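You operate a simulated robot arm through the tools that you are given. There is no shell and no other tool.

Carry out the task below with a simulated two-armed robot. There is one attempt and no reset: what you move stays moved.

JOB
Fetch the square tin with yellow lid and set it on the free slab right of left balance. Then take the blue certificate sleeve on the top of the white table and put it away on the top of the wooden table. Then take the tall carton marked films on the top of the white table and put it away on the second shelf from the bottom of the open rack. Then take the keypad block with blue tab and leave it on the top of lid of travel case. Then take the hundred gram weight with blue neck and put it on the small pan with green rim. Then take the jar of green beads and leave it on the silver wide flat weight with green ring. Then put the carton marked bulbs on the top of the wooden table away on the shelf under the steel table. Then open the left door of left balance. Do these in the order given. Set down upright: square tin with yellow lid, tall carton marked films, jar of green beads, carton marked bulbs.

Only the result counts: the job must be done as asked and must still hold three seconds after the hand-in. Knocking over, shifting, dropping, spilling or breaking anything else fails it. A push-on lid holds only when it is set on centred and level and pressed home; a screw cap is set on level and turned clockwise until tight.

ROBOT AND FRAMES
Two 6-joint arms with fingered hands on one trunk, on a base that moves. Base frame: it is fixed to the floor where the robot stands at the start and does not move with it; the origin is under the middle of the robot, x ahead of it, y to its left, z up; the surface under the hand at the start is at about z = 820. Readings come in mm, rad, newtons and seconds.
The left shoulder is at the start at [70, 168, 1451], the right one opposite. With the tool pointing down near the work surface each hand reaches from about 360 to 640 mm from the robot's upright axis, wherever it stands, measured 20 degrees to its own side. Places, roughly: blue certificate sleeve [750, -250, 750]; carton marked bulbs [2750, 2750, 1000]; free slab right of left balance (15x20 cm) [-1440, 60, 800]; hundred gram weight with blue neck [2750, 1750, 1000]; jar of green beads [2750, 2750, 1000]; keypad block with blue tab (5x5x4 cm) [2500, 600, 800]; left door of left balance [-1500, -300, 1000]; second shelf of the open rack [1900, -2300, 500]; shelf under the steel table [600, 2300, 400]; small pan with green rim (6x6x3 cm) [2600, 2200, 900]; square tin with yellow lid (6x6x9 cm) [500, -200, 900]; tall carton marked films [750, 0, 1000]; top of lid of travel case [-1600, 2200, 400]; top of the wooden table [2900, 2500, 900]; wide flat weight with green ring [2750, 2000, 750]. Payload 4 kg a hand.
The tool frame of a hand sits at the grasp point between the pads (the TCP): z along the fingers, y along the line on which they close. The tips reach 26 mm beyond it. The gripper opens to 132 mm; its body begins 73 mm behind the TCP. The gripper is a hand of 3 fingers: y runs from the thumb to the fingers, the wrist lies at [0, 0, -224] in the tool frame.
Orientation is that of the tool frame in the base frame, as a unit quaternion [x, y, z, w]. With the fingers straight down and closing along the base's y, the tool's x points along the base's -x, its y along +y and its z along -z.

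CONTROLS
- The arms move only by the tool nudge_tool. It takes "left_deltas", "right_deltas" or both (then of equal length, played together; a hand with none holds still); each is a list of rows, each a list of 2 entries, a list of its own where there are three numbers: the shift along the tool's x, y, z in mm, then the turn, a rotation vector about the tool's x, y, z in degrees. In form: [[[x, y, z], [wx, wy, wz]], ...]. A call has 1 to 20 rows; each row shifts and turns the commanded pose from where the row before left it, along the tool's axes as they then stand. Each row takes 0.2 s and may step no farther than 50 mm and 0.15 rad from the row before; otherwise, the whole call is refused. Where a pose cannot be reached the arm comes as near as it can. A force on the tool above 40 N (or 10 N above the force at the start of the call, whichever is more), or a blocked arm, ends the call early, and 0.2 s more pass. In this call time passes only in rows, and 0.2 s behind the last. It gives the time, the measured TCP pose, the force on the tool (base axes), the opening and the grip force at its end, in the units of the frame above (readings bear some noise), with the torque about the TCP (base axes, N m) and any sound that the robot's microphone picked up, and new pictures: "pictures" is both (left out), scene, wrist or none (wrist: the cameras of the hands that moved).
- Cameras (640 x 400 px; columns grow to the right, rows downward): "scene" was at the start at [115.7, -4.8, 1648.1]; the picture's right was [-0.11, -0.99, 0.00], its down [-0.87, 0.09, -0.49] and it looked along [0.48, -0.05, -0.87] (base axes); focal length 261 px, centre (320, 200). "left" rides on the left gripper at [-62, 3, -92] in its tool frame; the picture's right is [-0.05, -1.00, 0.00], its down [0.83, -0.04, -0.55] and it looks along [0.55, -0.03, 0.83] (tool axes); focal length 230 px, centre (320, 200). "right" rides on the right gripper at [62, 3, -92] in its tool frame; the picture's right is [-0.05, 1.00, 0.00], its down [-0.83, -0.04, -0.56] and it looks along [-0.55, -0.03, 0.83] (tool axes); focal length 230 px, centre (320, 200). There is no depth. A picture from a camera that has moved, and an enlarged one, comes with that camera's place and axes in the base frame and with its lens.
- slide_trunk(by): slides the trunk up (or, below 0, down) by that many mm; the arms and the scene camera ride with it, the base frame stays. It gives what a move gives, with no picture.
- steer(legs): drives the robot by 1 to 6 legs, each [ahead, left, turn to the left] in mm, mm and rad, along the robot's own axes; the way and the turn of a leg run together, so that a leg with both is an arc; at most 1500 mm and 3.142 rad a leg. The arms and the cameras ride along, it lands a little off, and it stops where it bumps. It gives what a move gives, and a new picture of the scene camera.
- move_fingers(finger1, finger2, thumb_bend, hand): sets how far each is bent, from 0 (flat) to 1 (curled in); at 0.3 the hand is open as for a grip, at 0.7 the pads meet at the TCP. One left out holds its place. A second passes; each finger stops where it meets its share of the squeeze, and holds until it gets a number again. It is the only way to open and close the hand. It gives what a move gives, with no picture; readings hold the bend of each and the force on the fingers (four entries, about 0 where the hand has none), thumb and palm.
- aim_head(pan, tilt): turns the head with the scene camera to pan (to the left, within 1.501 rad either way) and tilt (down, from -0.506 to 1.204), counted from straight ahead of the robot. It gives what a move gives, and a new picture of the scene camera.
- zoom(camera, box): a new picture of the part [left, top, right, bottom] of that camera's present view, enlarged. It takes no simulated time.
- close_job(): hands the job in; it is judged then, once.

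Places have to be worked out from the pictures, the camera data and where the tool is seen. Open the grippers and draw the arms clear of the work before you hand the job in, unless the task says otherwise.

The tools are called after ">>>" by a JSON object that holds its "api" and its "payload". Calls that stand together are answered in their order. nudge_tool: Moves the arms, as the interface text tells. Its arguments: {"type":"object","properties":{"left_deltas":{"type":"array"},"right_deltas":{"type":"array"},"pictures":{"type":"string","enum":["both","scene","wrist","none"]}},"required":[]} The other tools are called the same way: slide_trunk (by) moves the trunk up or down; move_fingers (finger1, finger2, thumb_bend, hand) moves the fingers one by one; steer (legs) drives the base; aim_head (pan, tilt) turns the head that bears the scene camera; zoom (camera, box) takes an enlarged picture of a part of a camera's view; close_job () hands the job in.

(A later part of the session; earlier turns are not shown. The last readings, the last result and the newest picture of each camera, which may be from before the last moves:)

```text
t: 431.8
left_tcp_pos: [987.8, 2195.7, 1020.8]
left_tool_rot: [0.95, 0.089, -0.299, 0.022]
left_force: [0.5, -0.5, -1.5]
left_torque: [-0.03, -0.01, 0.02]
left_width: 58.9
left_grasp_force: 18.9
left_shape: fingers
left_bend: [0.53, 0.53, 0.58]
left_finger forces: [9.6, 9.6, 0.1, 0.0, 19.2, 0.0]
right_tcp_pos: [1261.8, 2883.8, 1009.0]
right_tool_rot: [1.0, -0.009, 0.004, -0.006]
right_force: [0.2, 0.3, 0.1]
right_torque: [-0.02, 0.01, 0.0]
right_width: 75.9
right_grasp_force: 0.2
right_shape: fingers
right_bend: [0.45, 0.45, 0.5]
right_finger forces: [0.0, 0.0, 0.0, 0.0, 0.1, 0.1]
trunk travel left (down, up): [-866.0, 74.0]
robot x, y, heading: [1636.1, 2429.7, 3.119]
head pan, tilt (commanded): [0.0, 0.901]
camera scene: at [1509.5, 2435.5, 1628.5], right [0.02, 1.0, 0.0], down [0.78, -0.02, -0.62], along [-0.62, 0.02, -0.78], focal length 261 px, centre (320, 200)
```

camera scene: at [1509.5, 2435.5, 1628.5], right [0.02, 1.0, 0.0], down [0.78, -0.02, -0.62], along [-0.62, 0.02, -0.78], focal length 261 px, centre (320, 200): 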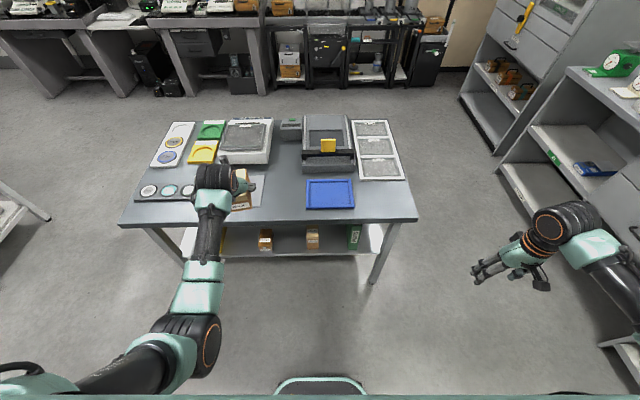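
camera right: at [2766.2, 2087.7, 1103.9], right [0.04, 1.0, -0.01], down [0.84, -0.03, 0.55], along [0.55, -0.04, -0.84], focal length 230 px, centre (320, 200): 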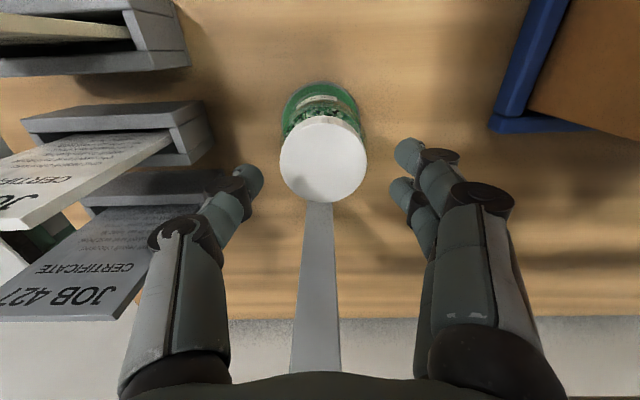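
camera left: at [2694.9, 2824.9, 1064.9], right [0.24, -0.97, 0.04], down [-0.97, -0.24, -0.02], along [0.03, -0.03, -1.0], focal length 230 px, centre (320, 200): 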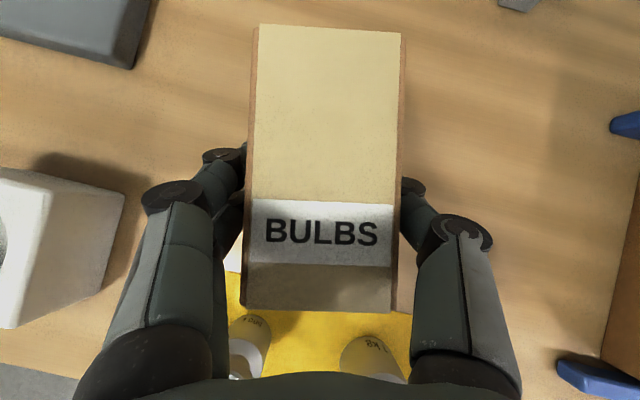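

The gap between the two boxes on the shelf is centred at y≈2295 (180 mm wide), shelf front edge x≈895, table underside around z 705. I line up with that gap a bit further back, square the carton, and lower the trunk.

>>> {"api": "steer", "payload": {"legs": [[-60, -100, 0.022]]}}

>>> {"api": "nudge_tool", "payload": {"left_deltas": [[[0, 0, 0], [3.15, 0, 4.5]], [[0, 0, 0], [3.15, 0, 4.5]]], "pictures": "none"}}

>>> {"api": "slide_trunk", "payload": {"by": -400}}

>>> {"api": "slide_trunk", "payload": {"by": -110}}

>>> {"api": "aim_head", "payload": {"pan": 0.1, "tilt": 0.5}}

>>> {"api": "zoom", "payload": {"camera": "left", "box": [0, 0, 640, 400]}}

```text
t: 433.0
left_tcp_pos: [1052.3, 2277.8, 1020.1]
left_tool_rot: [0.949, 0.101, -0.298, 0.027]
left_force: [0.1, 0.5, -0.6]
left_torque: [0.03, -0.04, -0.05]
left_width: 59.1
left_grasp_force: 19.0
left_shape: fingers
left_bend: [0.53, 0.53, 0.58]
left_finger forces: [9.7, 9.6, 0.0, 0.0, 19.2, 0.0]
right_tcp_pos: [1312.3, 2972.5, 1009.7]
right_tool_rot: [1.0, 0.002, 0.006, -0.007]
right_force: [-0.3, 1.1, 0.0]
right_torque: [0.0, 0.01, -0.01]
right_width: 75.8
right_grasp_force: 0.1
right_shape: fingers
right_bend: [0.45, 0.45, 0.5]
right_finger forces: [0.1, 0.1, 0.0, 0.0, 0.1, 0.0]
trunk travel left (down, up): [-866.0, 74.0]
robot x, y, heading: [1692.7, 2526.3, 3.139]
head pan, tilt (commanded): [0.0, 0.901]
camera scene: at [1569.1, 2528.0, 1628.3], right [0.0, 1.0, 0.0], down [0.78, 0.0, -0.62], along [-0.62, 0.0, -0.78], focal length 261 px, centre (320, 200)
```

scene: 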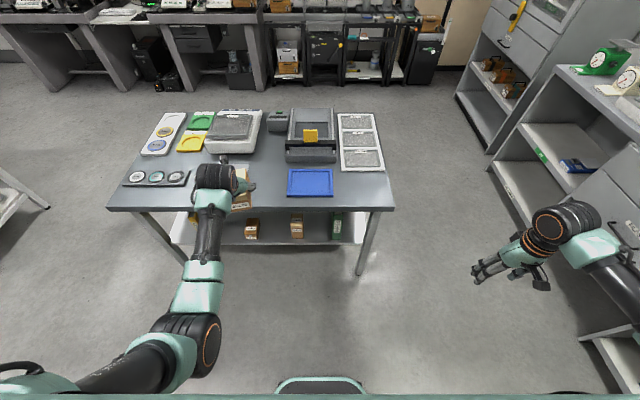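

```text
t: 433.6
left_tcp_pos: [1054.2, 2277.2, 1020.6]
left_tool_rot: [0.954, 0.008, -0.3, -0.003]
left_force: [0.7, -0.2, -0.9]
left_torque: [0.0, 0.0, 0.02]
left_width: 59.3
left_grasp_force: 19.2
left_shape: fingers
left_bend: [0.53, 0.53, 0.58]
left_finger forces: [9.6, 9.6, 0.0, 0.1, 19.2, 0.1]
right_tcp_pos: [1312.8, 2971.3, 1010.3]
right_tool_rot: [1.0, 0.001, 0.005, -0.007]
right_force: [0.5, 0.2, 0.7]
right_torque: [0.01, 0.01, -0.01]
right_width: 75.9
right_grasp_force: 0.1
right_shape: fingers
right_bend: [0.45, 0.45, 0.5]
right_finger forces: [0.0, 0.1, 0.0, 0.1, 0.0, 0.1]
trunk travel left (down, up): [-866.0, 74.0]
robot x, y, heading: [1695.3, 2528.0, 3.14]
head pan, tilt (commanded): [0.0, 0.901]
```

```text
t: 437.5
left_tcp_pos: [1053.9, 2279.6, 621.1]
left_tool_rot: [0.954, 0.009, -0.3, -0.003]
left_force: [-1.0, 0.3, -1.6]
left_torque: [0.02, -0.03, 0.0]
left_width: 58.9
left_grasp_force: 19.2
left_shape: fingers
left_bend: [0.53, 0.53, 0.58]
left_finger forces: [9.6, 9.7, 0.0, 0.1, 19.2, 0.1]
right_tcp_pos: [1313.3, 2973.0, 608.5]
right_tool_rot: [1.0, 0.001, 0.005, -0.006]
right_force: [-0.1, -0.9, -0.8]
right_torque: [-0.04, 0.01, -0.03]
right_width: 75.7
right_grasp_force: 0.1
right_shape: fingers
right_bend: [0.45, 0.45, 0.5]
right_finger forces: [0.0, 0.0, 0.0, 0.0, 0.0, 0.0]
trunk travel left (down, up): [-466.0, 474.0]
robot x, y, heading: [1695.3, 2526.8, 3.137]
head pan, tilt (commanded): [0.0, 0.901]
```

```text
t: 438.9
left_tcp_pos: [1054.2, 2278.9, 512.0]
left_tool_rot: [0.954, 0.008, -0.299, -0.003]
left_force: [0.3, 0.4, -2.1]
left_torque: [0.03, -0.03, -0.01]
left_width: 59.1
left_grasp_force: 19.8
left_shape: fingers
left_bend: [0.53, 0.53, 0.58]
left_finger forces: [9.6, 9.7, 0.1, 0.0, 19.2, 0.0]
right_tcp_pos: [1313.4, 2973.9, 498.6]
right_tool_rot: [1.0, 0.003, 0.004, -0.005]
right_force: [0.5, 0.5, 0.5]
right_torque: [0.0, -0.01, 0.0]
right_width: 76.0
right_grasp_force: 0.0
right_shape: fingers
right_bend: [0.45, 0.45, 0.5]
right_finger forces: [0.0, 0.0, 0.0, 0.0, 0.0, 0.0]
trunk travel left (down, up): [-356.0, 584.0]
robot x, y, heading: [1699.1, 2527.1, 3.143]
head pan, tilt (commanded): [0.0, 0.901]
```

```text
t: 439.8
left_tcp_pos: [1053.9, 2280.0, 511.3]
left_tool_rot: [0.954, 0.01, -0.3, -0.002]
left_force: [0.8, 0.1, -1.3]
left_torque: [0.02, -0.01, -0.03]
left_width: 58.9
left_grasp_force: 19.0
left_shape: fingers
left_bend: [0.53, 0.53, 0.58]
left_finger forces: [9.6, 9.5, 0.0, 0.1, 19.3, 0.1]
right_tcp_pos: [1313.3, 2973.2, 498.9]
right_tool_rot: [1.0, 0.002, 0.005, -0.007]
right_force: [0.0, 0.1, -0.1]
right_torque: [-0.02, -0.04, -0.02]
right_width: 75.9
right_grasp_force: 0.0
right_shape: fingers
right_bend: [0.45, 0.45, 0.5]
right_finger forces: [0.0, 0.0, 0.0, 0.0, 0.0, 0.0]
trunk travel left (down, up): [-356.0, 584.0]
robot x, y, heading: [1696.0, 2530.0, 3.141]
head pan, tilt (commanded): [0.099, 0.499]
camera scene: at [1555.8, 2521.9, 1152.3], right [-0.1, 1.0, 0.0], down [0.48, 0.05, -0.88], along [-0.87, -0.08, -0.48], focal length 261 px, centre (320, 200)
```

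scene: 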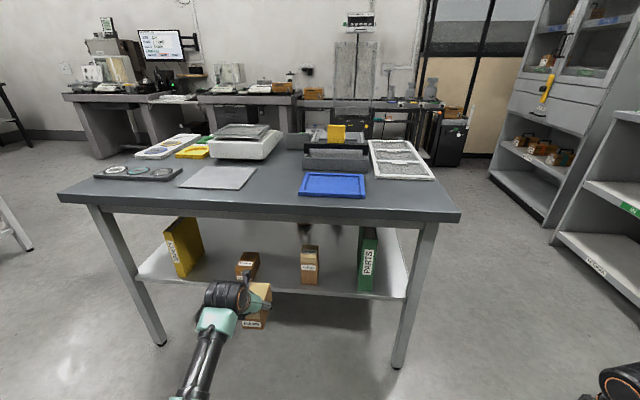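

```text
1.00 times, centred on (320, 200) of left (not enlarged: the box is as wide or as high as the picture)
camera zoom: at [1055.7, 2275.9, 621.9], right [-0.06, 1.0, 0.04], down [1.0, 0.06, -0.02], along [-0.02, 0.04, -1.0], focal length 230 px, centre (320, 200)
```

zoom: 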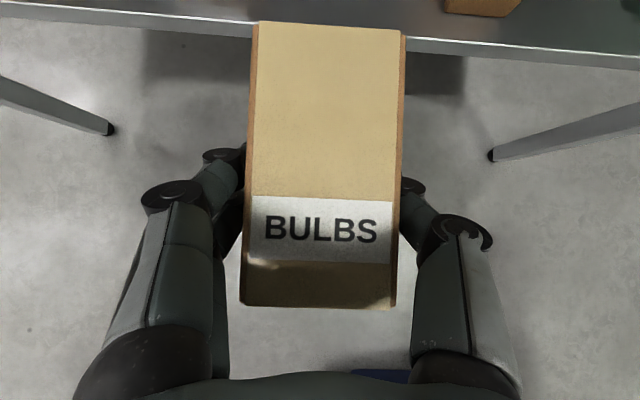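

From the lower view the shelf is at about z 455 with its front edge near x 927, and the gap centre is y≈2302. The carton bottom is right at that height, so I raise 35 mm and then move in halfway.

>>> {"api": "slide_trunk", "payload": {"by": 35}}

>>> {"api": "steer", "payload": {"legs": [[95, -23, 0]]}}

>>> {"api": "zoom", "payload": {"camera": "left", "box": [0, 0, 640, 400]}}

>>> {"api": "zoom", "payload": {"camera": "scene", "box": [130, 180, 450, 380]}}

```text
t: 440.5
left_tcp_pos: [1053.1, 2280.0, 545.5]
left_tool_rot: [0.954, 0.009, -0.301, -0.002]
left_force: [-0.1, 0.2, -2.2]
left_torque: [0.0, -0.03, -0.04]
left_width: 59.0
left_grasp_force: 19.5
left_shape: fingers
left_bend: [0.53, 0.53, 0.58]
left_finger forces: [9.6, 9.6, 0.0, 0.0, 19.1, 0.0]
right_tcp_pos: [1312.5, 2973.5, 533.2]
right_tool_rot: [1.0, 0.003, 0.005, -0.007]
right_force: [0.4, 0.6, 0.0]
right_torque: [-0.02, 0.01, -0.02]
right_width: 75.6
right_grasp_force: 0.0
right_shape: fingers
right_bend: [0.45, 0.45, 0.5]
right_finger forces: [0.0, 0.0, 0.0, 0.0, 0.1, 0.1]
trunk travel left (down, up): [-391.0, 549.0]
robot x, y, heading: [1697.2, 2525.8, 3.131]
head pan, tilt (commanded): [0.099, 0.499]
```

```text
t: 441.7
left_tcp_pos: [958.3, 2303.7, 545.5]
left_tool_rot: [0.954, 0.009, -0.299, -0.001]
left_force: [0.5, 0.2, -0.8]
left_torque: [0.0, -0.07, -0.01]
left_width: 59.1
left_grasp_force: 19.2
left_shape: fingers
left_bend: [0.53, 0.53, 0.58]
left_finger forces: [9.6, 9.6, 0.0, 0.0, 19.1, 0.0]
right_tcp_pos: [1219.4, 2997.6, 533.3]
right_tool_rot: [1.0, 0.0, 0.005, -0.006]
right_force: [-0.2, -0.3, 0.0]
right_torque: [0.04, 0.01, -0.02]
right_width: 75.8
right_grasp_force: 0.0
right_shape: fingers
right_bend: [0.45, 0.45, 0.5]
right_finger forces: [0.0, 0.0, 0.0, 0.0, 0.0, 0.0]
trunk travel left (down, up): [-391.0, 549.0]
robot x, y, heading: [1602.5, 2552.2, 3.14]
head pan, tilt (commanded): [0.099, 0.499]
camera scene: at [1459.9, 2545.6, 1187.2], right [-0.1, 1.0, 0.0], down [0.48, 0.05, -0.88], along [-0.87, -0.08, -0.48], focal length 261 px, centre (320, 200)
```

scene: 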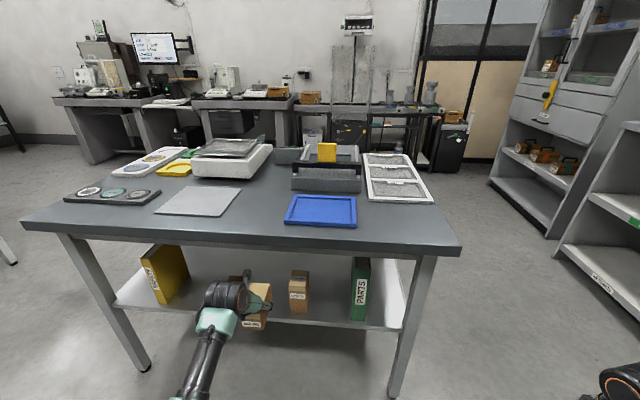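

```text
1.00 times, centred on (320, 200) of left (not enlarged: the box is as wide or as high as the picture)
camera zoom: at [960.2, 2300.0, 656.2], right [-0.06, 1.0, 0.04], down [1.0, 0.06, -0.02], along [-0.02, 0.04, -1.0], focal length 230 px, centre (320, 200)
```

zoom: 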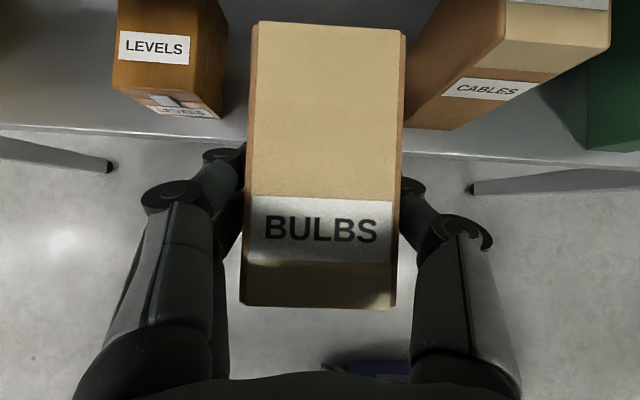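

```text
2.00 times, centred on (290, 280) of scene
camera zoom: at [1459.9, 2545.6, 1187.2], right [-0.1, 1.0, 0.0], down [0.48, 0.05, -0.88], along [-0.87, -0.08, -0.48], focal length 523 px, centre (380, 40)
```

zoom: 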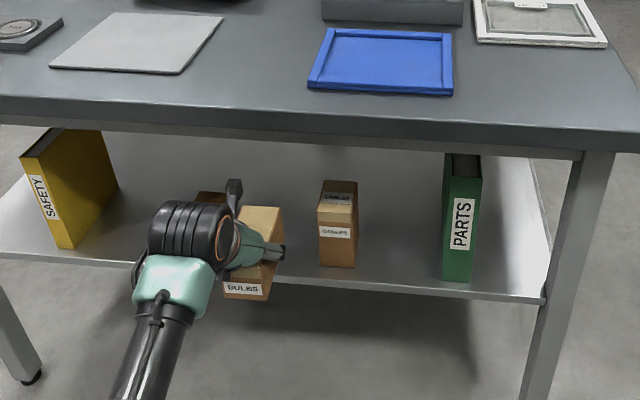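

The wrist view shows a 160–200 mm gap between LEVELS and CABLES centred at y≈2300, and indicates the shelf is nearer z 405. I lower 50 mm for clearance under the tabletop and drive in the remaining distance.

>>> {"api": "slide_trunk", "payload": {"by": -45}}

>>> {"api": "steer", "payload": {"legs": [[70, 4, 0]]}}

>>> {"api": "zoom", "payload": {"camera": "left", "box": [0, 0, 640, 400]}}

>>> {"api": "zoom", "payload": {"camera": "scene", "box": [130, 180, 450, 380]}}

```text
t: 442.6
left_tcp_pos: [959.4, 2303.8, 501.8]
left_tool_rot: [0.954, 0.008, -0.3, -0.003]
left_force: [-0.4, 0.3, -0.8]
left_torque: [0.01, -0.04, -0.01]
left_width: 58.9
left_grasp_force: 18.8
left_shape: fingers
left_bend: [0.53, 0.53, 0.58]
left_finger forces: [9.6, 9.7, 0.1, 0.0, 19.3, 0.0]
right_tcp_pos: [1219.1, 2996.8, 488.8]
right_tool_rot: [1.0, 0.001, 0.004, -0.006]
right_force: [-0.7, 0.5, 0.3]
right_torque: [0.01, 0.01, -0.01]
right_width: 75.9
right_grasp_force: 0.1
right_shape: fingers
right_bend: [0.45, 0.45, 0.5]
right_finger forces: [0.0, 0.0, 0.0, 0.0, 0.0, 0.1]
trunk travel left (down, up): [-346.0, 594.0]
robot x, y, heading: [1602.4, 2551.5, 3.136]
head pan, tilt (commanded): [0.099, 0.499]
```

```text
t: 443.6
left_tcp_pos: [888.1, 2299.5, 500.7]
left_tool_rot: [0.954, 0.008, -0.299, -0.003]
left_force: [0.4, -0.3, -1.4]
left_torque: [0.0, -0.02, 0.02]
left_width: 59.2
left_grasp_force: 18.9
left_shape: fingers
left_bend: [0.53, 0.53, 0.58]
left_finger forces: [9.6, 9.6, 0.1, 0.0, 19.2, 0.1]
right_tcp_pos: [1150.4, 2992.9, 487.1]
right_tool_rot: [1.0, 0.001, 0.006, -0.006]
right_force: [-0.4, 0.2, 0.7]
right_torque: [0.0, -0.04, 0.01]
right_width: 75.6
right_grasp_force: 0.1
right_shape: fingers
right_bend: [0.45, 0.45, 0.5]
right_finger forces: [0.1, 0.1, 0.0, 0.0, 0.1, 0.0]
trunk travel left (down, up): [-346.0, 594.0]
robot x, y, heading: [1535.9, 2547.8, 3.143]
head pan, tilt (commanded): [0.099, 0.499]
camera scene: at [1390.2, 2541.5, 1142.2], right [-0.1, 1.0, 0.0], down [0.48, 0.05, -0.88], along [-0.87, -0.08, -0.48], focal length 261 px, centre (320, 200)
```

scene: 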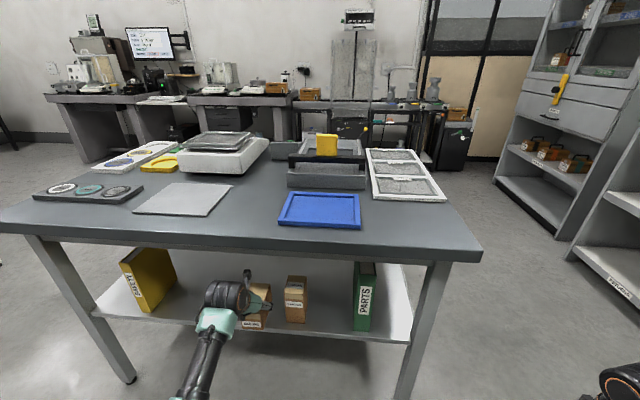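

```text
1.00 times, centred on (320, 200) of left (not enlarged: the box is as wide or as high as the picture)
camera zoom: at [890.6, 2295.8, 611.1], right [-0.06, 1.0, 0.04], down [1.0, 0.06, -0.02], along [-0.02, 0.04, -1.0], focal length 230 px, centre (320, 200)
```

zoom: 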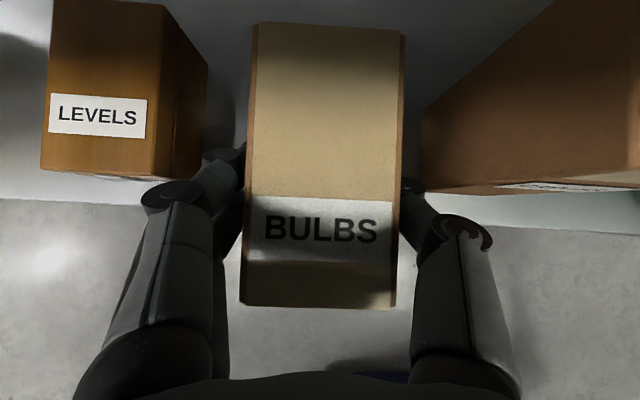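

```text
2.00 times, centred on (290, 280) of scene
camera zoom: at [1390.2, 2541.5, 1142.2], right [-0.1, 1.0, 0.0], down [0.48, 0.05, -0.88], along [-0.87, -0.08, -0.48], focal length 523 px, centre (380, 40)
```

zoom: 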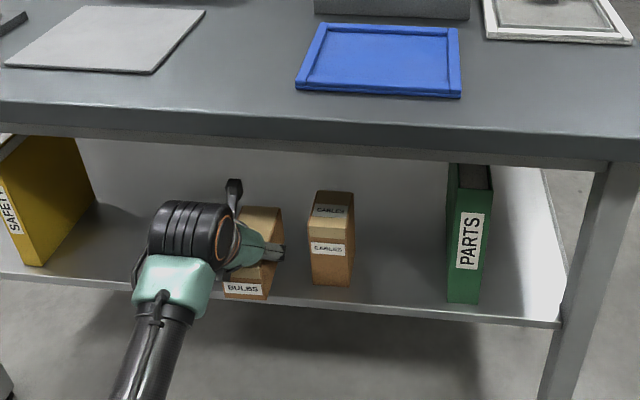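

Good clearance on both sides. I drive the last 62 mm in.

>>> {"api": "steer", "payload": {"legs": [[62, 0, 0]]}}

>>> {"api": "zoom", "payload": {"camera": "left", "box": [0, 0, 640, 400]}}

```text
t: 444.5
left_tcp_pos: [826.5, 2300.9, 501.1]
left_tool_rot: [0.954, 0.008, -0.3, -0.001]
left_force: [0.1, -0.1, -0.9]
left_torque: [0.0, -0.02, -0.01]
left_width: 59.1
left_grasp_force: 19.5
left_shape: fingers
left_bend: [0.53, 0.53, 0.58]
left_finger forces: [9.6, 9.6, 0.0, 0.1, 19.3, 0.1]
right_tcp_pos: [1087.0, 2992.2, 488.1]
right_tool_rot: [1.0, 0.001, 0.004, -0.006]
right_force: [0.0, 0.8, 0.7]
right_torque: [0.05, 0.0, -0.01]
right_width: 75.7
right_grasp_force: 0.0
right_shape: fingers
right_bend: [0.45, 0.45, 0.5]
right_finger forces: [0.0, 0.0, 0.0, 0.0, 0.0, 0.0]
trunk travel left (down, up): [-346.0, 594.0]
robot x, y, heading: [1470.8, 2546.2, 3.14]
head pan, tilt (commanded): [0.099, 0.499]
camera scene: at [1327.7, 2541.8, 1142.2], right [-0.1, 1.0, 0.0], down [0.48, 0.05, -0.88], along [-0.87, -0.08, -0.48], focal length 261 px, centre (320, 200)
```

scene: 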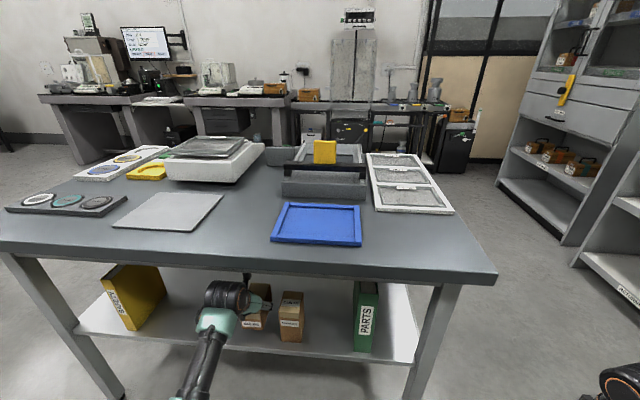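

```text
1.00 times, centred on (320, 200) of left (not enlarged: the box is as wide or as high as the picture)
camera zoom: at [828.0, 2296.4, 611.1], right [-0.06, 1.0, 0.04], down [1.0, 0.06, -0.02], along [-0.02, 0.04, -1.0], focal length 230 px, centre (320, 200)
```

zoom: 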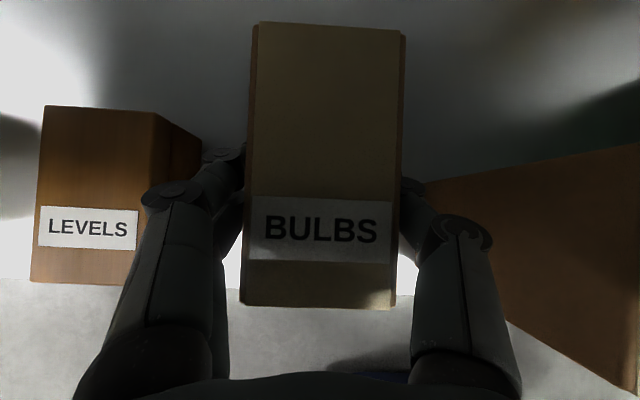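

In position. I lower the carton with small arm steps until it touches the shelf.

>>> {"api": "nudge_tool", "payload": {"left_deltas": [[[5.7, 0, 8.2], [0, 0, 0]], [[5.7, 0, 8.2], [0, 0, 0]], [[2.9, 0, 4.1], [0, 0, 0]]], "pictures": "none"}}

>>> {"api": "nudge_tool", "payload": {"left_deltas": [[[2.9, 0, 4.1], [0, 0, 0]]], "pictures": "none"}}

>>> {"api": "nudge_tool", "payload": {"left_deltas": [[[2.3, 0, 3.3], [0, 0, 0]]], "pictures": "wrist"}}

```text
t: 445.3
left_tcp_pos: [826.7, 2301.2, 476.7]
left_tool_rot: [0.954, 0.009, -0.3, -0.002]
left_force: [0.3, 0.7, -2.0]
left_torque: [-0.03, 0.0, -0.02]
left_width: 59.1
left_grasp_force: 19.6
left_shape: fingers
left_bend: [0.53, 0.53, 0.58]
left_finger forces: [9.6, 9.6, 0.0, 0.0, 19.2, 0.0]
right_tcp_pos: [1087.5, 2993.3, 489.1]
right_tool_rot: [1.0, 0.001, 0.005, -0.007]
right_force: [-0.6, 0.3, -0.1]
right_torque: [-0.01, 0.0, -0.02]
right_width: 75.9
right_grasp_force: 0.1
right_shape: fingers
right_bend: [0.45, 0.45, 0.5]
right_finger forces: [0.0, 0.0, 0.1, 0.1, 0.0, 0.1]
trunk travel left (down, up): [-346.0, 594.0]
robot x, y, heading: [1470.3, 2545.4, 3.137]
head pan, tilt (commanded): [0.099, 0.499]
```

```text
t: 445.7
left_tcp_pos: [826.3, 2299.4, 471.6]
left_tool_rot: [0.954, 0.008, -0.3, -0.004]
left_force: [-0.9, -0.8, -0.9]
left_torque: [-0.02, -0.02, 0.03]
left_width: 58.9
left_grasp_force: 18.9
left_shape: fingers
left_bend: [0.53, 0.53, 0.58]
left_finger forces: [9.5, 9.6, 0.0, 0.0, 19.3, 0.0]
right_tcp_pos: [1085.9, 2992.7, 488.5]
right_tool_rot: [1.0, 0.0, 0.005, -0.006]
right_force: [-0.4, 0.4, 0.5]
right_torque: [-0.01, 0.0, 0.04]
right_width: 75.9
right_grasp_force: 0.0
right_shape: fingers
right_bend: [0.45, 0.45, 0.5]
right_finger forces: [0.0, 0.1, 0.0, 0.0, 0.0, 0.1]
trunk travel left (down, up): [-346.0, 594.0]
robot x, y, heading: [1466.2, 2550.6, 3.142]
head pan, tilt (commanded): [0.099, 0.499]
```

```text
t: 446.1
left_tcp_pos: [827.3, 2300.9, 469.5]
left_tool_rot: [0.954, 0.009, -0.301, -0.002]
left_force: [0.0, -0.8, 3.7]
left_torque: [-0.12, 0.0, 0.01]
left_width: 59.0
left_grasp_force: 19.1
left_shape: fingers
left_bend: [0.53, 0.53, 0.58]
left_finger forces: [9.4, 9.9, 0.1, 0.1, 19.6, 0.0]
right_tcp_pos: [1087.4, 2993.0, 488.9]
right_tool_rot: [1.0, 0.001, 0.004, -0.006]
right_force: [-0.2, -0.2, 0.3]
right_torque: [0.0, 0.03, 0.0]
right_width: 76.0
right_grasp_force: 0.0
right_shape: fingers
right_bend: [0.45, 0.45, 0.5]
right_finger forces: [0.0, 0.0, 0.1, 0.0, 0.1, 0.0]
trunk travel left (down, up): [-346.0, 594.0]
robot x, y, heading: [1467.2, 2549.4, 3.142]
head pan, tilt (commanded): [0.099, 0.499]
camera left: at [828.8, 2297.1, 579.2], right [-0.06, 1.0, 0.04], down [1.0, 0.06, -0.02], along [-0.02, 0.04, -1.0], focal length 230 px, centre (320, 200)
```

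left: 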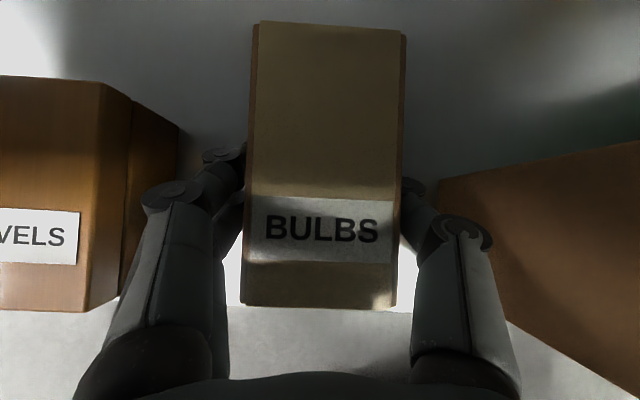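

Contact at TCP z≈469 (shelf at about 412). I press a hair more and open the fingers gently.

>>> {"api": "nudge_tool", "payload": {"left_deltas": [[[0.6, 0, 0.8], [0, 0, 0]]], "pictures": "none"}}

>>> {"api": "move_fingers", "payload": {"hand": "left", "finger1": 0.49, "finger2": 0.49, "thumb_bend": 0.52}}

>>> {"api": "zoom", "payload": {"camera": "left", "box": [0, 0, 640, 400]}}

```text
t: 446.5
left_tcp_pos: [827.3, 2299.7, 467.8]
left_tool_rot: [0.953, 0.008, -0.303, -0.002]
left_force: [2.3, 1.1, 9.7]
left_torque: [-0.13, 0.06, 0.03]
left_width: 59.0
left_grasp_force: 19.7
left_shape: fingers
left_bend: [0.53, 0.53, 0.58]
left_finger forces: [9.7, 10.0, 0.1, 0.1, 19.9, 0.0]
right_tcp_pos: [1087.8, 2993.8, 489.1]
right_tool_rot: [1.0, 0.0, 0.004, -0.006]
right_force: [-0.8, -1.1, 0.1]
right_torque: [0.02, -0.02, 0.01]
right_width: 75.6
right_grasp_force: 0.1
right_shape: fingers
right_bend: [0.45, 0.45, 0.5]
right_finger forces: [0.0, 0.1, 0.1, 0.0, 0.0, 0.0]
trunk travel left (down, up): [-346.0, 594.0]
robot x, y, heading: [1471.1, 2548.4, 3.135]
head pan, tilt (commanded): [0.099, 0.499]
```

```text
t: 447.5
left_tcp_pos: [827.9, 2299.8, 465.8]
left_tool_rot: [0.954, 0.009, -0.3, -0.001]
left_force: [0.3, -0.3, 0.6]
left_torque: [0.02, 0.02, 0.0]
left_width: 65.6
left_grasp_force: 0.0
left_shape: fingers
left_bend: [0.49, 0.49, 0.52]
left_finger forces: [0.0, 0.0, 0.0, 0.0, 0.0, 0.0]
right_tcp_pos: [1086.9, 2994.1, 488.4]
right_tool_rot: [1.0, 0.001, 0.005, -0.006]
right_force: [0.4, -0.4, 0.1]
right_torque: [0.0, 0.01, 0.0]
right_width: 75.6
right_grasp_force: 0.0
right_shape: fingers
right_bend: [0.45, 0.45, 0.5]
right_finger forces: [0.1, 0.1, 0.0, 0.0, 0.1, 0.0]
trunk travel left (down, up): [-346.0, 594.0]
robot x, y, heading: [1469.3, 2548.2, 3.14]
head pan, tilt (commanded): [0.099, 0.499]
```

```text
1.00 times, centred on (320, 200) of left (not enlarged: the box is as wide or as high as the picture)
camera zoom: at [828.8, 2296.7, 576.3], right [-0.06, 1.0, 0.04], down [1.0, 0.06, -0.02], along [-0.02, 0.04, -1.0], focal length 230 px, centre (320, 200)
```

zoom: 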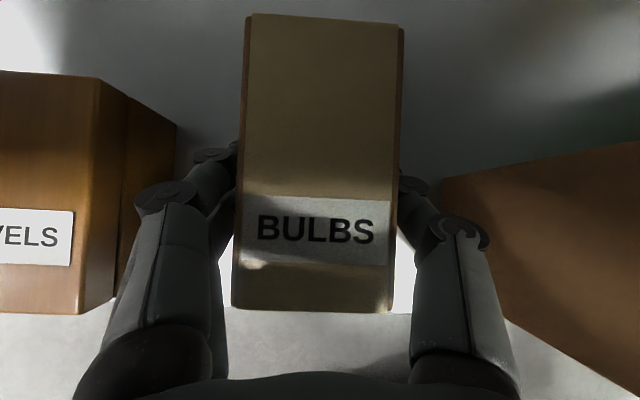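

The carton stands on the shelf. I open a little more, rise slightly, and back straight out.

>>> {"api": "move_fingers", "payload": {"hand": "left", "finger1": 0.46, "finger2": 0.46, "thumb_bend": 0.48}}

>>> {"api": "nudge_tool", "payload": {"left_deltas": [[[0, 3, -15], [0, 0, 0]], [[0, 0, -15], [0, 0, 0]]], "pictures": "wrist"}}

>>> {"api": "steer", "payload": {"legs": [[-230, 0, 0]]}}

>>> {"api": "zoom", "payload": {"camera": "left", "box": [0, 0, 640, 400]}}

>>> {"api": "zoom", "payload": {"camera": "scene", "box": [130, 200, 450, 380]}}

```text
t: 448.5
left_tcp_pos: [826.9, 2301.5, 466.0]
left_tool_rot: [0.954, 0.008, -0.3, -0.002]
left_force: [0.2, 0.1, 0.8]
left_torque: [-0.01, -0.01, -0.03]
left_width: 77.1
left_grasp_force: 0.0
left_shape: fingers
left_bend: [0.46, 0.46, 0.48]
left_finger forces: [0.1, 0.0, 0.0, 0.0, 0.0, 0.0]
right_tcp_pos: [1087.3, 2993.8, 489.7]
right_tool_rot: [1.0, 0.002, 0.005, -0.006]
right_force: [0.9, 0.4, 0.3]
right_torque: [0.01, 0.03, -0.04]
right_width: 75.9
right_grasp_force: 0.0
right_shape: fingers
right_bend: [0.45, 0.45, 0.5]
right_finger forces: [0.0, 0.1, 0.0, 0.0, 0.0, 0.0]
trunk travel left (down, up): [-346.0, 594.0]
robot x, y, heading: [1469.4, 2546.9, 3.137]
head pan, tilt (commanded): [0.099, 0.499]
```

```text
t: 449.1
left_tcp_pos: [844.9, 2297.4, 491.2]
left_tool_rot: [0.954, 0.008, -0.299, -0.003]
left_force: [0.9, 0.6, -0.4]
left_torque: [0.02, -0.02, -0.02]
left_width: 77.2
left_grasp_force: 0.0
left_shape: fingers
left_bend: [0.46, 0.46, 0.48]
left_finger forces: [0.0, 0.0, 0.0, 0.1, 0.0, 0.0]
right_tcp_pos: [1087.1, 2993.0, 489.0]
right_tool_rot: [1.0, 0.001, 0.004, -0.006]
right_force: [-0.4, 0.1, 0.4]
right_torque: [0.03, 0.0, 0.03]
right_width: 75.6
right_grasp_force: 0.1
right_shape: fingers
right_bend: [0.45, 0.45, 0.5]
right_finger forces: [0.1, 0.1, 0.0, 0.0, 0.0, 0.0]
trunk travel left (down, up): [-346.0, 594.0]
robot x, y, heading: [1470.9, 2547.4, 3.138]
head pan, tilt (commanded): [0.099, 0.499]
camera left: at [846.2, 2294.2, 601.5], right [-0.06, 1.0, 0.04], down [1.0, 0.06, -0.02], along [-0.02, 0.04, -1.0], focal length 230 px, centre (320, 200)
```

left: 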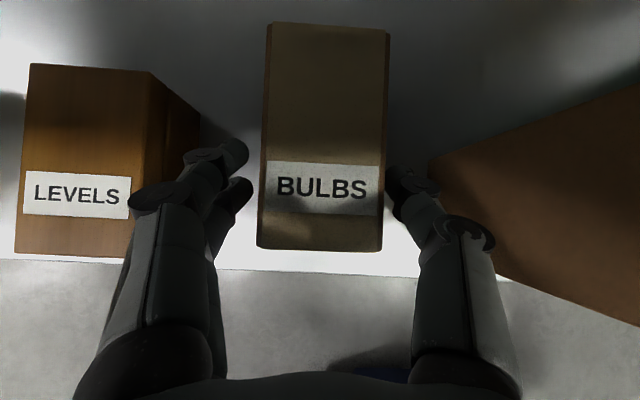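

```text
t: 450.9
left_tcp_pos: [1067.8, 2297.3, 491.7]
left_tool_rot: [0.954, 0.007, -0.3, -0.003]
left_force: [1.0, 0.3, 0.8]
left_torque: [0.0, 0.0, -0.03]
left_width: 77.2
left_grasp_force: 0.1
left_shape: fingers
left_bend: [0.46, 0.46, 0.48]
left_finger forces: [0.0, 0.1, 0.1, 0.0, 0.1, 0.0]
right_tcp_pos: [1313.1, 2993.2, 488.4]
right_tool_rot: [1.0, 0.0, 0.005, -0.006]
right_force: [-0.1, -0.1, 0.5]
right_torque: [-0.03, 0.02, -0.02]
right_width: 75.5
right_grasp_force: 0.1
right_shape: fingers
right_bend: [0.45, 0.45, 0.5]
right_finger forces: [0.0, 0.0, 0.0, 0.1, 0.0, 0.0]
trunk travel left (down, up): [-346.0, 594.0]
robot x, y, heading: [1695.1, 2544.7, 3.139]
head pan, tilt (commanded): [0.099, 0.499]
camera scene: at [1553.9, 2541.1, 1142.5], right [-0.09, 1.0, 0.0], down [0.48, 0.04, -0.88], along [-0.87, -0.08, -0.48], focal length 261 px, centre (320, 200)
```

scene: 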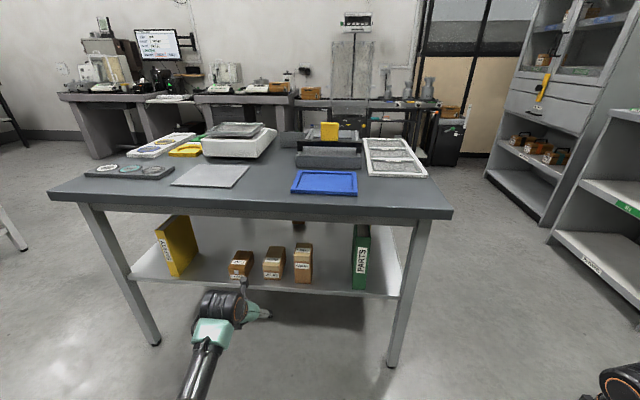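

```text
1.00 times, centred on (320, 200) of left (not enlarged: the box is as wide or as high as the picture)
camera zoom: at [1069.8, 2294.7, 602.0], right [-0.05, 1.0, 0.04], down [1.0, 0.05, -0.02], along [-0.02, 0.04, -1.0], focal length 230 px, centre (320, 200)
```

zoom: 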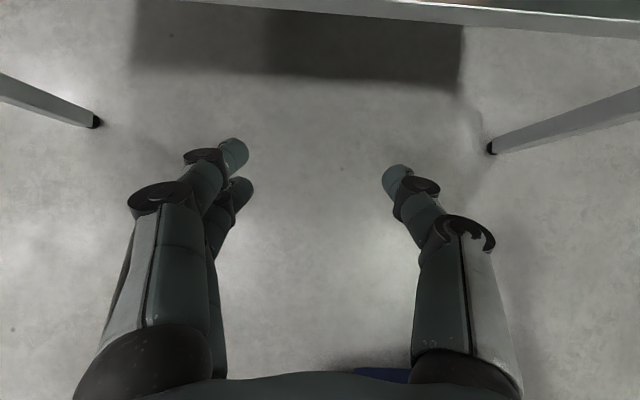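

```text
2.00 times, centred on (290, 290) of scene
camera zoom: at [1553.9, 2541.1, 1142.5], right [-0.09, 1.0, 0.0], down [0.48, 0.04, -0.88], along [-0.87, -0.08, -0.48], focal length 523 px, centre (380, 20)
```

zoom: 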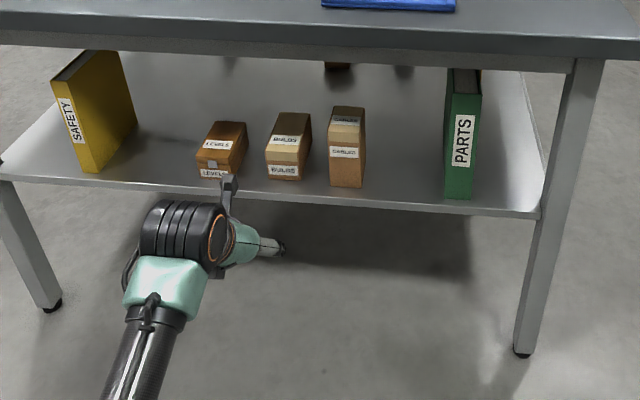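

BULBS stands upright between LEVELS and CABLES. The last task is the left balance's left door. I raise the trunk, level the left hand, and drive back to the balance bench.

>>> {"api": "slide_trunk", "payload": {"by": 400}}

>>> {"api": "slide_trunk", "payload": {"by": 130}}

>>> {"api": "nudge_tool", "payload": {"left_deltas": [[[0, 0, 0], [0, 7, 0]], [[0, 0, 0], [0, 7, 0]], [[0, 0, 0], [0, 7, 0]], [[0, 0, 0], [0, 7, 0]], [[0, 0, 0], [0, 7, 0]]], "pictures": "none"}}

>>> {"api": "steer", "payload": {"legs": [[0, 1400, 0], [0, 190, 0], [1300, 0, 0], [1000, 0, 0], [0, 1080, 0]]}}

>>> {"api": "aim_head", "payload": {"pan": 0.1, "tilt": 0.6}}

```text
t: 454.7
left_tcp_pos: [1066.4, 2297.3, 891.4]
left_tool_rot: [0.954, 0.007, -0.3, -0.002]
left_force: [0.3, -0.2, 0.5]
left_torque: [-0.03, -0.02, -0.01]
left_width: 77.2
left_grasp_force: 0.1
left_shape: fingers
left_bend: [0.46, 0.46, 0.48]
left_finger forces: [0.0, 0.0, 0.0, 0.1, 0.1, 0.0]
right_tcp_pos: [1312.6, 2994.0, 887.7]
right_tool_rot: [1.0, 0.0, 0.005, -0.006]
right_force: [0.0, 0.9, -1.0]
right_torque: [-0.02, 0.0, -0.01]
right_width: 75.9
right_grasp_force: 0.1
right_shape: fingers
right_bend: [0.45, 0.45, 0.5]
right_finger forces: [0.0, 0.1, 0.0, 0.0, 0.0, 0.0]
trunk travel left (down, up): [-746.0, 194.0]
robot x, y, heading: [1695.7, 2545.9, 3.135]
head pan, tilt (commanded): [0.099, 0.499]
```

```text
t: 456.3
left_tcp_pos: [1068.1, 2297.5, 1020.9]
left_tool_rot: [0.954, 0.007, -0.3, -0.002]
left_force: [0.2, 0.1, -0.5]
left_torque: [0.02, 0.01, 0.0]
left_width: 77.4
left_grasp_force: 0.0
left_shape: fingers
left_bend: [0.46, 0.46, 0.48]
left_finger forces: [0.0, 0.0, 0.1, 0.1, 0.0, 0.0]
right_tcp_pos: [1312.3, 2992.8, 1018.6]
right_tool_rot: [1.0, -0.002, 0.004, -0.007]
right_force: [0.2, 0.3, 0.3]
right_torque: [-0.01, -0.03, 0.02]
right_width: 75.7
right_grasp_force: 0.1
right_shape: fingers
right_bend: [0.45, 0.45, 0.5]
right_finger forces: [0.0, 0.0, 0.0, 0.0, 0.0, 0.1]
trunk travel left (down, up): [-876.0, 64.0]
robot x, y, heading: [1691.6, 2549.8, 3.136]
head pan, tilt (commanded): [0.099, 0.499]
```

```text
t: 457.5
left_tcp_pos: [1067.6, 2297.2, 1020.4]
left_tool_rot: [1.0, 0.005, 0.004, -0.004]
left_force: [-0.8, -0.1, -0.8]
left_torque: [0.01, 0.0, 0.04]
left_width: 77.2
left_grasp_force: 0.1
left_shape: fingers
left_bend: [0.46, 0.46, 0.48]
left_finger forces: [0.0, 0.0, 0.0, 0.0, 0.0, 0.0]
right_tcp_pos: [1311.5, 2993.6, 1018.2]
right_tool_rot: [1.0, -0.002, 0.006, -0.007]
right_force: [0.1, 0.2, -0.8]
right_torque: [-0.02, -0.01, 0.0]
right_width: 75.8
right_grasp_force: 0.0
right_shape: fingers
right_bend: [0.45, 0.45, 0.5]
right_finger forces: [0.1, 0.0, 0.0, 0.0, 0.1, 0.1]
trunk travel left (down, up): [-876.0, 64.0]
robot x, y, heading: [1696.8, 2550.3, 3.133]
head pan, tilt (commanded): [0.099, 0.499]
```

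```text
t: 481.9
left_tcp_pos: [-1362.6, -243.4, 1021.0]
left_tool_rot: [1.0, -0.024, 0.001, -0.005]
left_force: [4.3, 0.3, -0.4]
left_torque: [0.09, 0.34, 0.04]
left_width: 77.2
left_grasp_force: 0.0
left_shape: fingers
left_bend: [0.46, 0.46, 0.48]
left_finger forces: [0.0, 0.0, 0.1, 0.0, 0.0, 0.1]
right_tcp_pos: [-1076.5, 437.3, 1018.6]
right_tool_rot: [0.999, -0.032, 0.005, -0.006]
right_force: [-0.3, 0.4, 0.3]
right_torque: [0.04, -0.01, -0.04]
right_width: 75.7
right_grasp_force: 0.1
right_shape: fingers
right_bend: [0.45, 0.45, 0.5]
right_finger forces: [0.0, 0.1, 0.0, 0.0, 0.1, 0.0]
trunk travel left (down, up): [-876.0, 64.0]
robot x, y, heading: [-723.5, -33.6, 3.071]
head pan, tilt (commanded): [0.099, 0.499]
camera scene: at [-863.2, -30.0, 1672.5], right [-0.03, 1.0, 0.0], down [0.48, 0.02, -0.88], along [-0.88, -0.03, -0.48], focal length 261 px, centre (320, 200)
```

scene: 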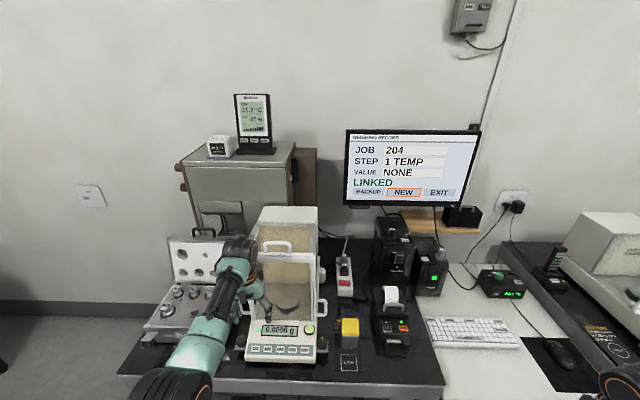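

```text
t: 482.5
left_tcp_pos: [-1362.5, -243.1, 1021.7]
left_tool_rot: [1.0, -0.024, 0.001, -0.004]
left_force: [2.8, -0.7, -0.2]
left_torque: [0.07, 0.32, 0.08]
left_width: 77.2
left_grasp_force: 0.1
left_shape: fingers
left_bend: [0.46, 0.46, 0.48]
left_finger forces: [0.0, 0.0, 0.1, 0.1, 0.1, 0.1]
right_tcp_pos: [-1075.5, 437.4, 1018.6]
right_tool_rot: [1.0, -0.031, 0.004, -0.006]
right_force: [-0.3, 0.2, 0.2]
right_torque: [-0.01, 0.01, 0.01]
right_width: 75.8
right_grasp_force: 0.0
right_shape: fingers
right_bend: [0.45, 0.45, 0.5]
right_finger forces: [0.0, 0.1, 0.0, 0.0, 0.0, 0.0]
trunk travel left (down, up): [-876.0, 64.0]
robot x, y, heading: [-723.0, -29.3, 3.071]
head pan, tilt (commanded): [0.099, 0.6]
camera scene: at [-860.8, -29.8, 1663.4], right [-0.03, 1.0, 0.0], down [0.56, 0.02, -0.83], along [-0.83, -0.03, -0.56], focal length 261 px, centre (320, 200)
```

scene: 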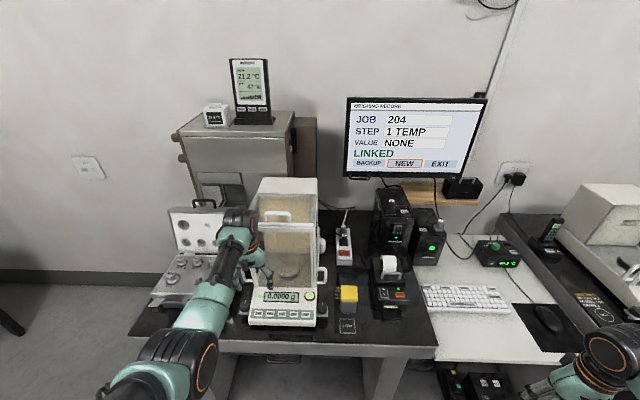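

The drive drifted and the left hand now reads a light contact (3–4 N) near the balance. I look closely before moving anything.

>>> {"api": "zoom", "payload": {"camera": "left", "box": [0, 0, 640, 400]}}

>>> {"api": "zoom", "payload": {"camera": "scene", "box": [140, 160, 360, 340]}}

```text
1.00 times, centred on (320, 200) of left (not enlarged: the box is as wide or as high as the picture)
camera zoom: at [-1425.3, -243.7, 1113.0], right [0.0, 1.0, 0.01], down [0.83, 0.0, 0.56], along [0.56, 0.01, -0.83], focal length 230 px, centre (320, 200)
```

zoom: 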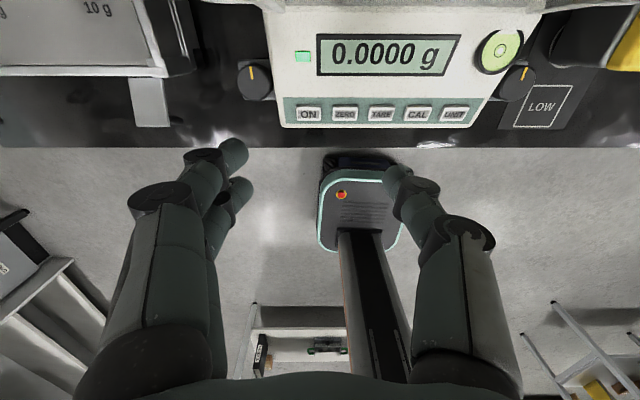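

```text
2.22 times, centred on (250, 250) of scene
camera zoom: at [-860.8, -29.8, 1663.4], right [-0.03, 1.0, 0.0], down [0.56, 0.02, -0.83], along [-0.83, -0.03, -0.56], focal length 581 px, centre (476, 89)
```

zoom: 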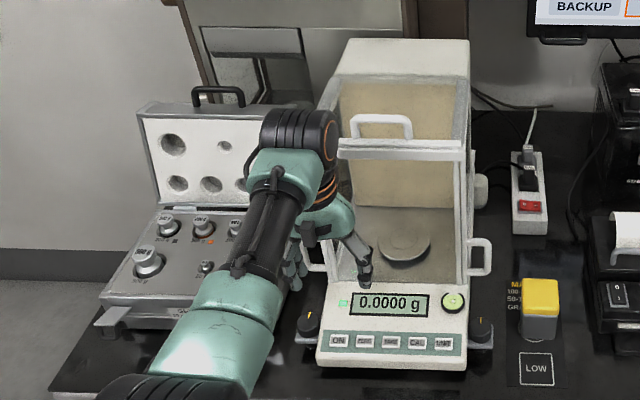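

The wrist camera housing is lightly touching the balance's front bar. I back straight away and then check that nothing moved.

>>> {"api": "steer", "payload": {"legs": [[-150, 0, 0]]}}

>>> {"api": "steer", "payload": {"legs": [[0, 0, 0.07]]}}

>>> {"api": "zoom", "payload": {"camera": "scene", "box": [140, 130, 400, 330]}}

```text
t: 483.9
left_tcp_pos: [-1217.8, -252.1, 1019.8]
left_tool_rot: [1.0, -0.024, 0.002, -0.005]
left_force: [0.0, 0.5, 0.1]
left_torque: [-0.01, -0.04, 0.02]
left_width: 77.6
left_grasp_force: 0.0
left_shape: fingers
left_bend: [0.46, 0.46, 0.48]
left_finger forces: [0.0, 0.1, 0.0, 0.0, 0.0, 0.1]
right_tcp_pos: [-929.8, 427.0, 1018.7]
right_tool_rot: [0.999, -0.031, 0.006, -0.006]
right_force: [-0.1, -0.4, -0.1]
right_torque: [0.03, -0.01, 0.03]
right_width: 75.7
right_grasp_force: 0.1
right_shape: fingers
right_bend: [0.45, 0.45, 0.5]
right_finger forces: [0.0, 0.0, 0.2, 0.1, 0.1, 0.0]
trunk travel left (down, up): [-876.0, 64.0]
robot x, y, heading: [-576.5, -44.1, 3.074]
head pan, tilt (commanded): [0.099, 0.6]
camera scene: at [-717.1, -39.4, 1662.9], right [-0.03, 1.0, 0.0], down [0.57, 0.02, -0.82], along [-0.82, -0.03, -0.57], focal length 261 px, centre (320, 200)
```

scene: 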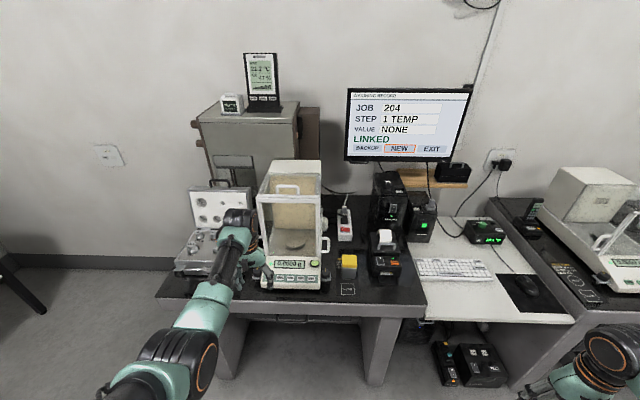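

```text
t: 484.8
left_tcp_pos: [-1197.4, -295.5, 1021.7]
left_tool_rot: [1.0, 0.011, 0.001, -0.004]
left_force: [-0.4, 0.6, 0.6]
left_torque: [0.0, -0.01, 0.01]
left_width: 77.4
left_grasp_force: 0.1
left_shape: fingers
left_bend: [0.46, 0.46, 0.48]
left_finger forces: [0.0, 0.0, 0.1, 0.1, 0.0, 0.0]
right_tcp_pos: [-959.3, 402.4, 1018.3]
right_tool_rot: [1.0, 0.003, 0.004, -0.006]
right_force: [0.1, 0.7, -1.2]
right_torque: [-0.01, -0.02, 0.0]
right_width: 75.7
right_grasp_force: 0.1
right_shape: fingers
right_bend: [0.45, 0.45, 0.5]
right_finger forces: [0.1, 0.1, 0.0, 0.0, 0.1, 0.1]
trunk travel left (down, up): [-876.0, 64.0]
robot x, y, heading: [-579.6, -42.2, -3.139]
head pan, tilt (commanded): [0.099, 0.6]
camera scene: at [-711.0, -47.0, 1663.5], right [-0.1, 0.99, 0.0], down [0.56, 0.06, -0.83], along [-0.82, -0.08, -0.56], focal length 261 px, centre (320, 200)
```

scene: 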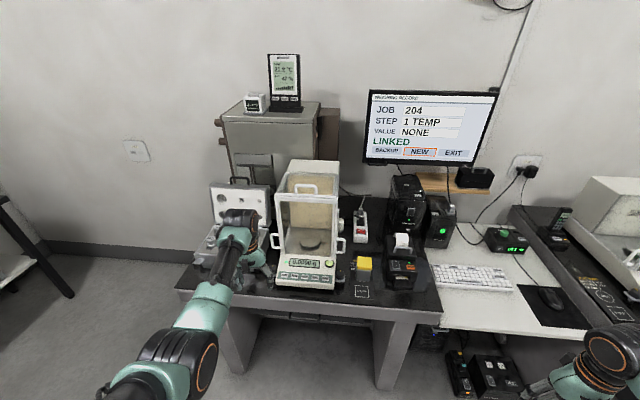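

```text
2.00 times, centred on (270, 230) of scene
camera zoom: at [-711.0, -47.0, 1663.5], right [-0.1, 0.99, 0.0], down [0.56, 0.06, -0.83], along [-0.82, -0.08, -0.56], focal length 523 px, centre (420, 140)
```

zoom: 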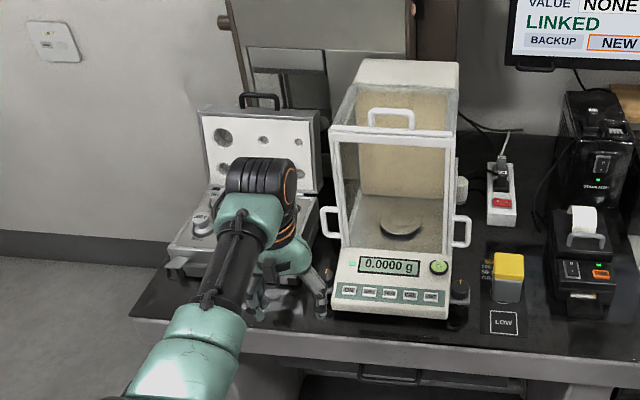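

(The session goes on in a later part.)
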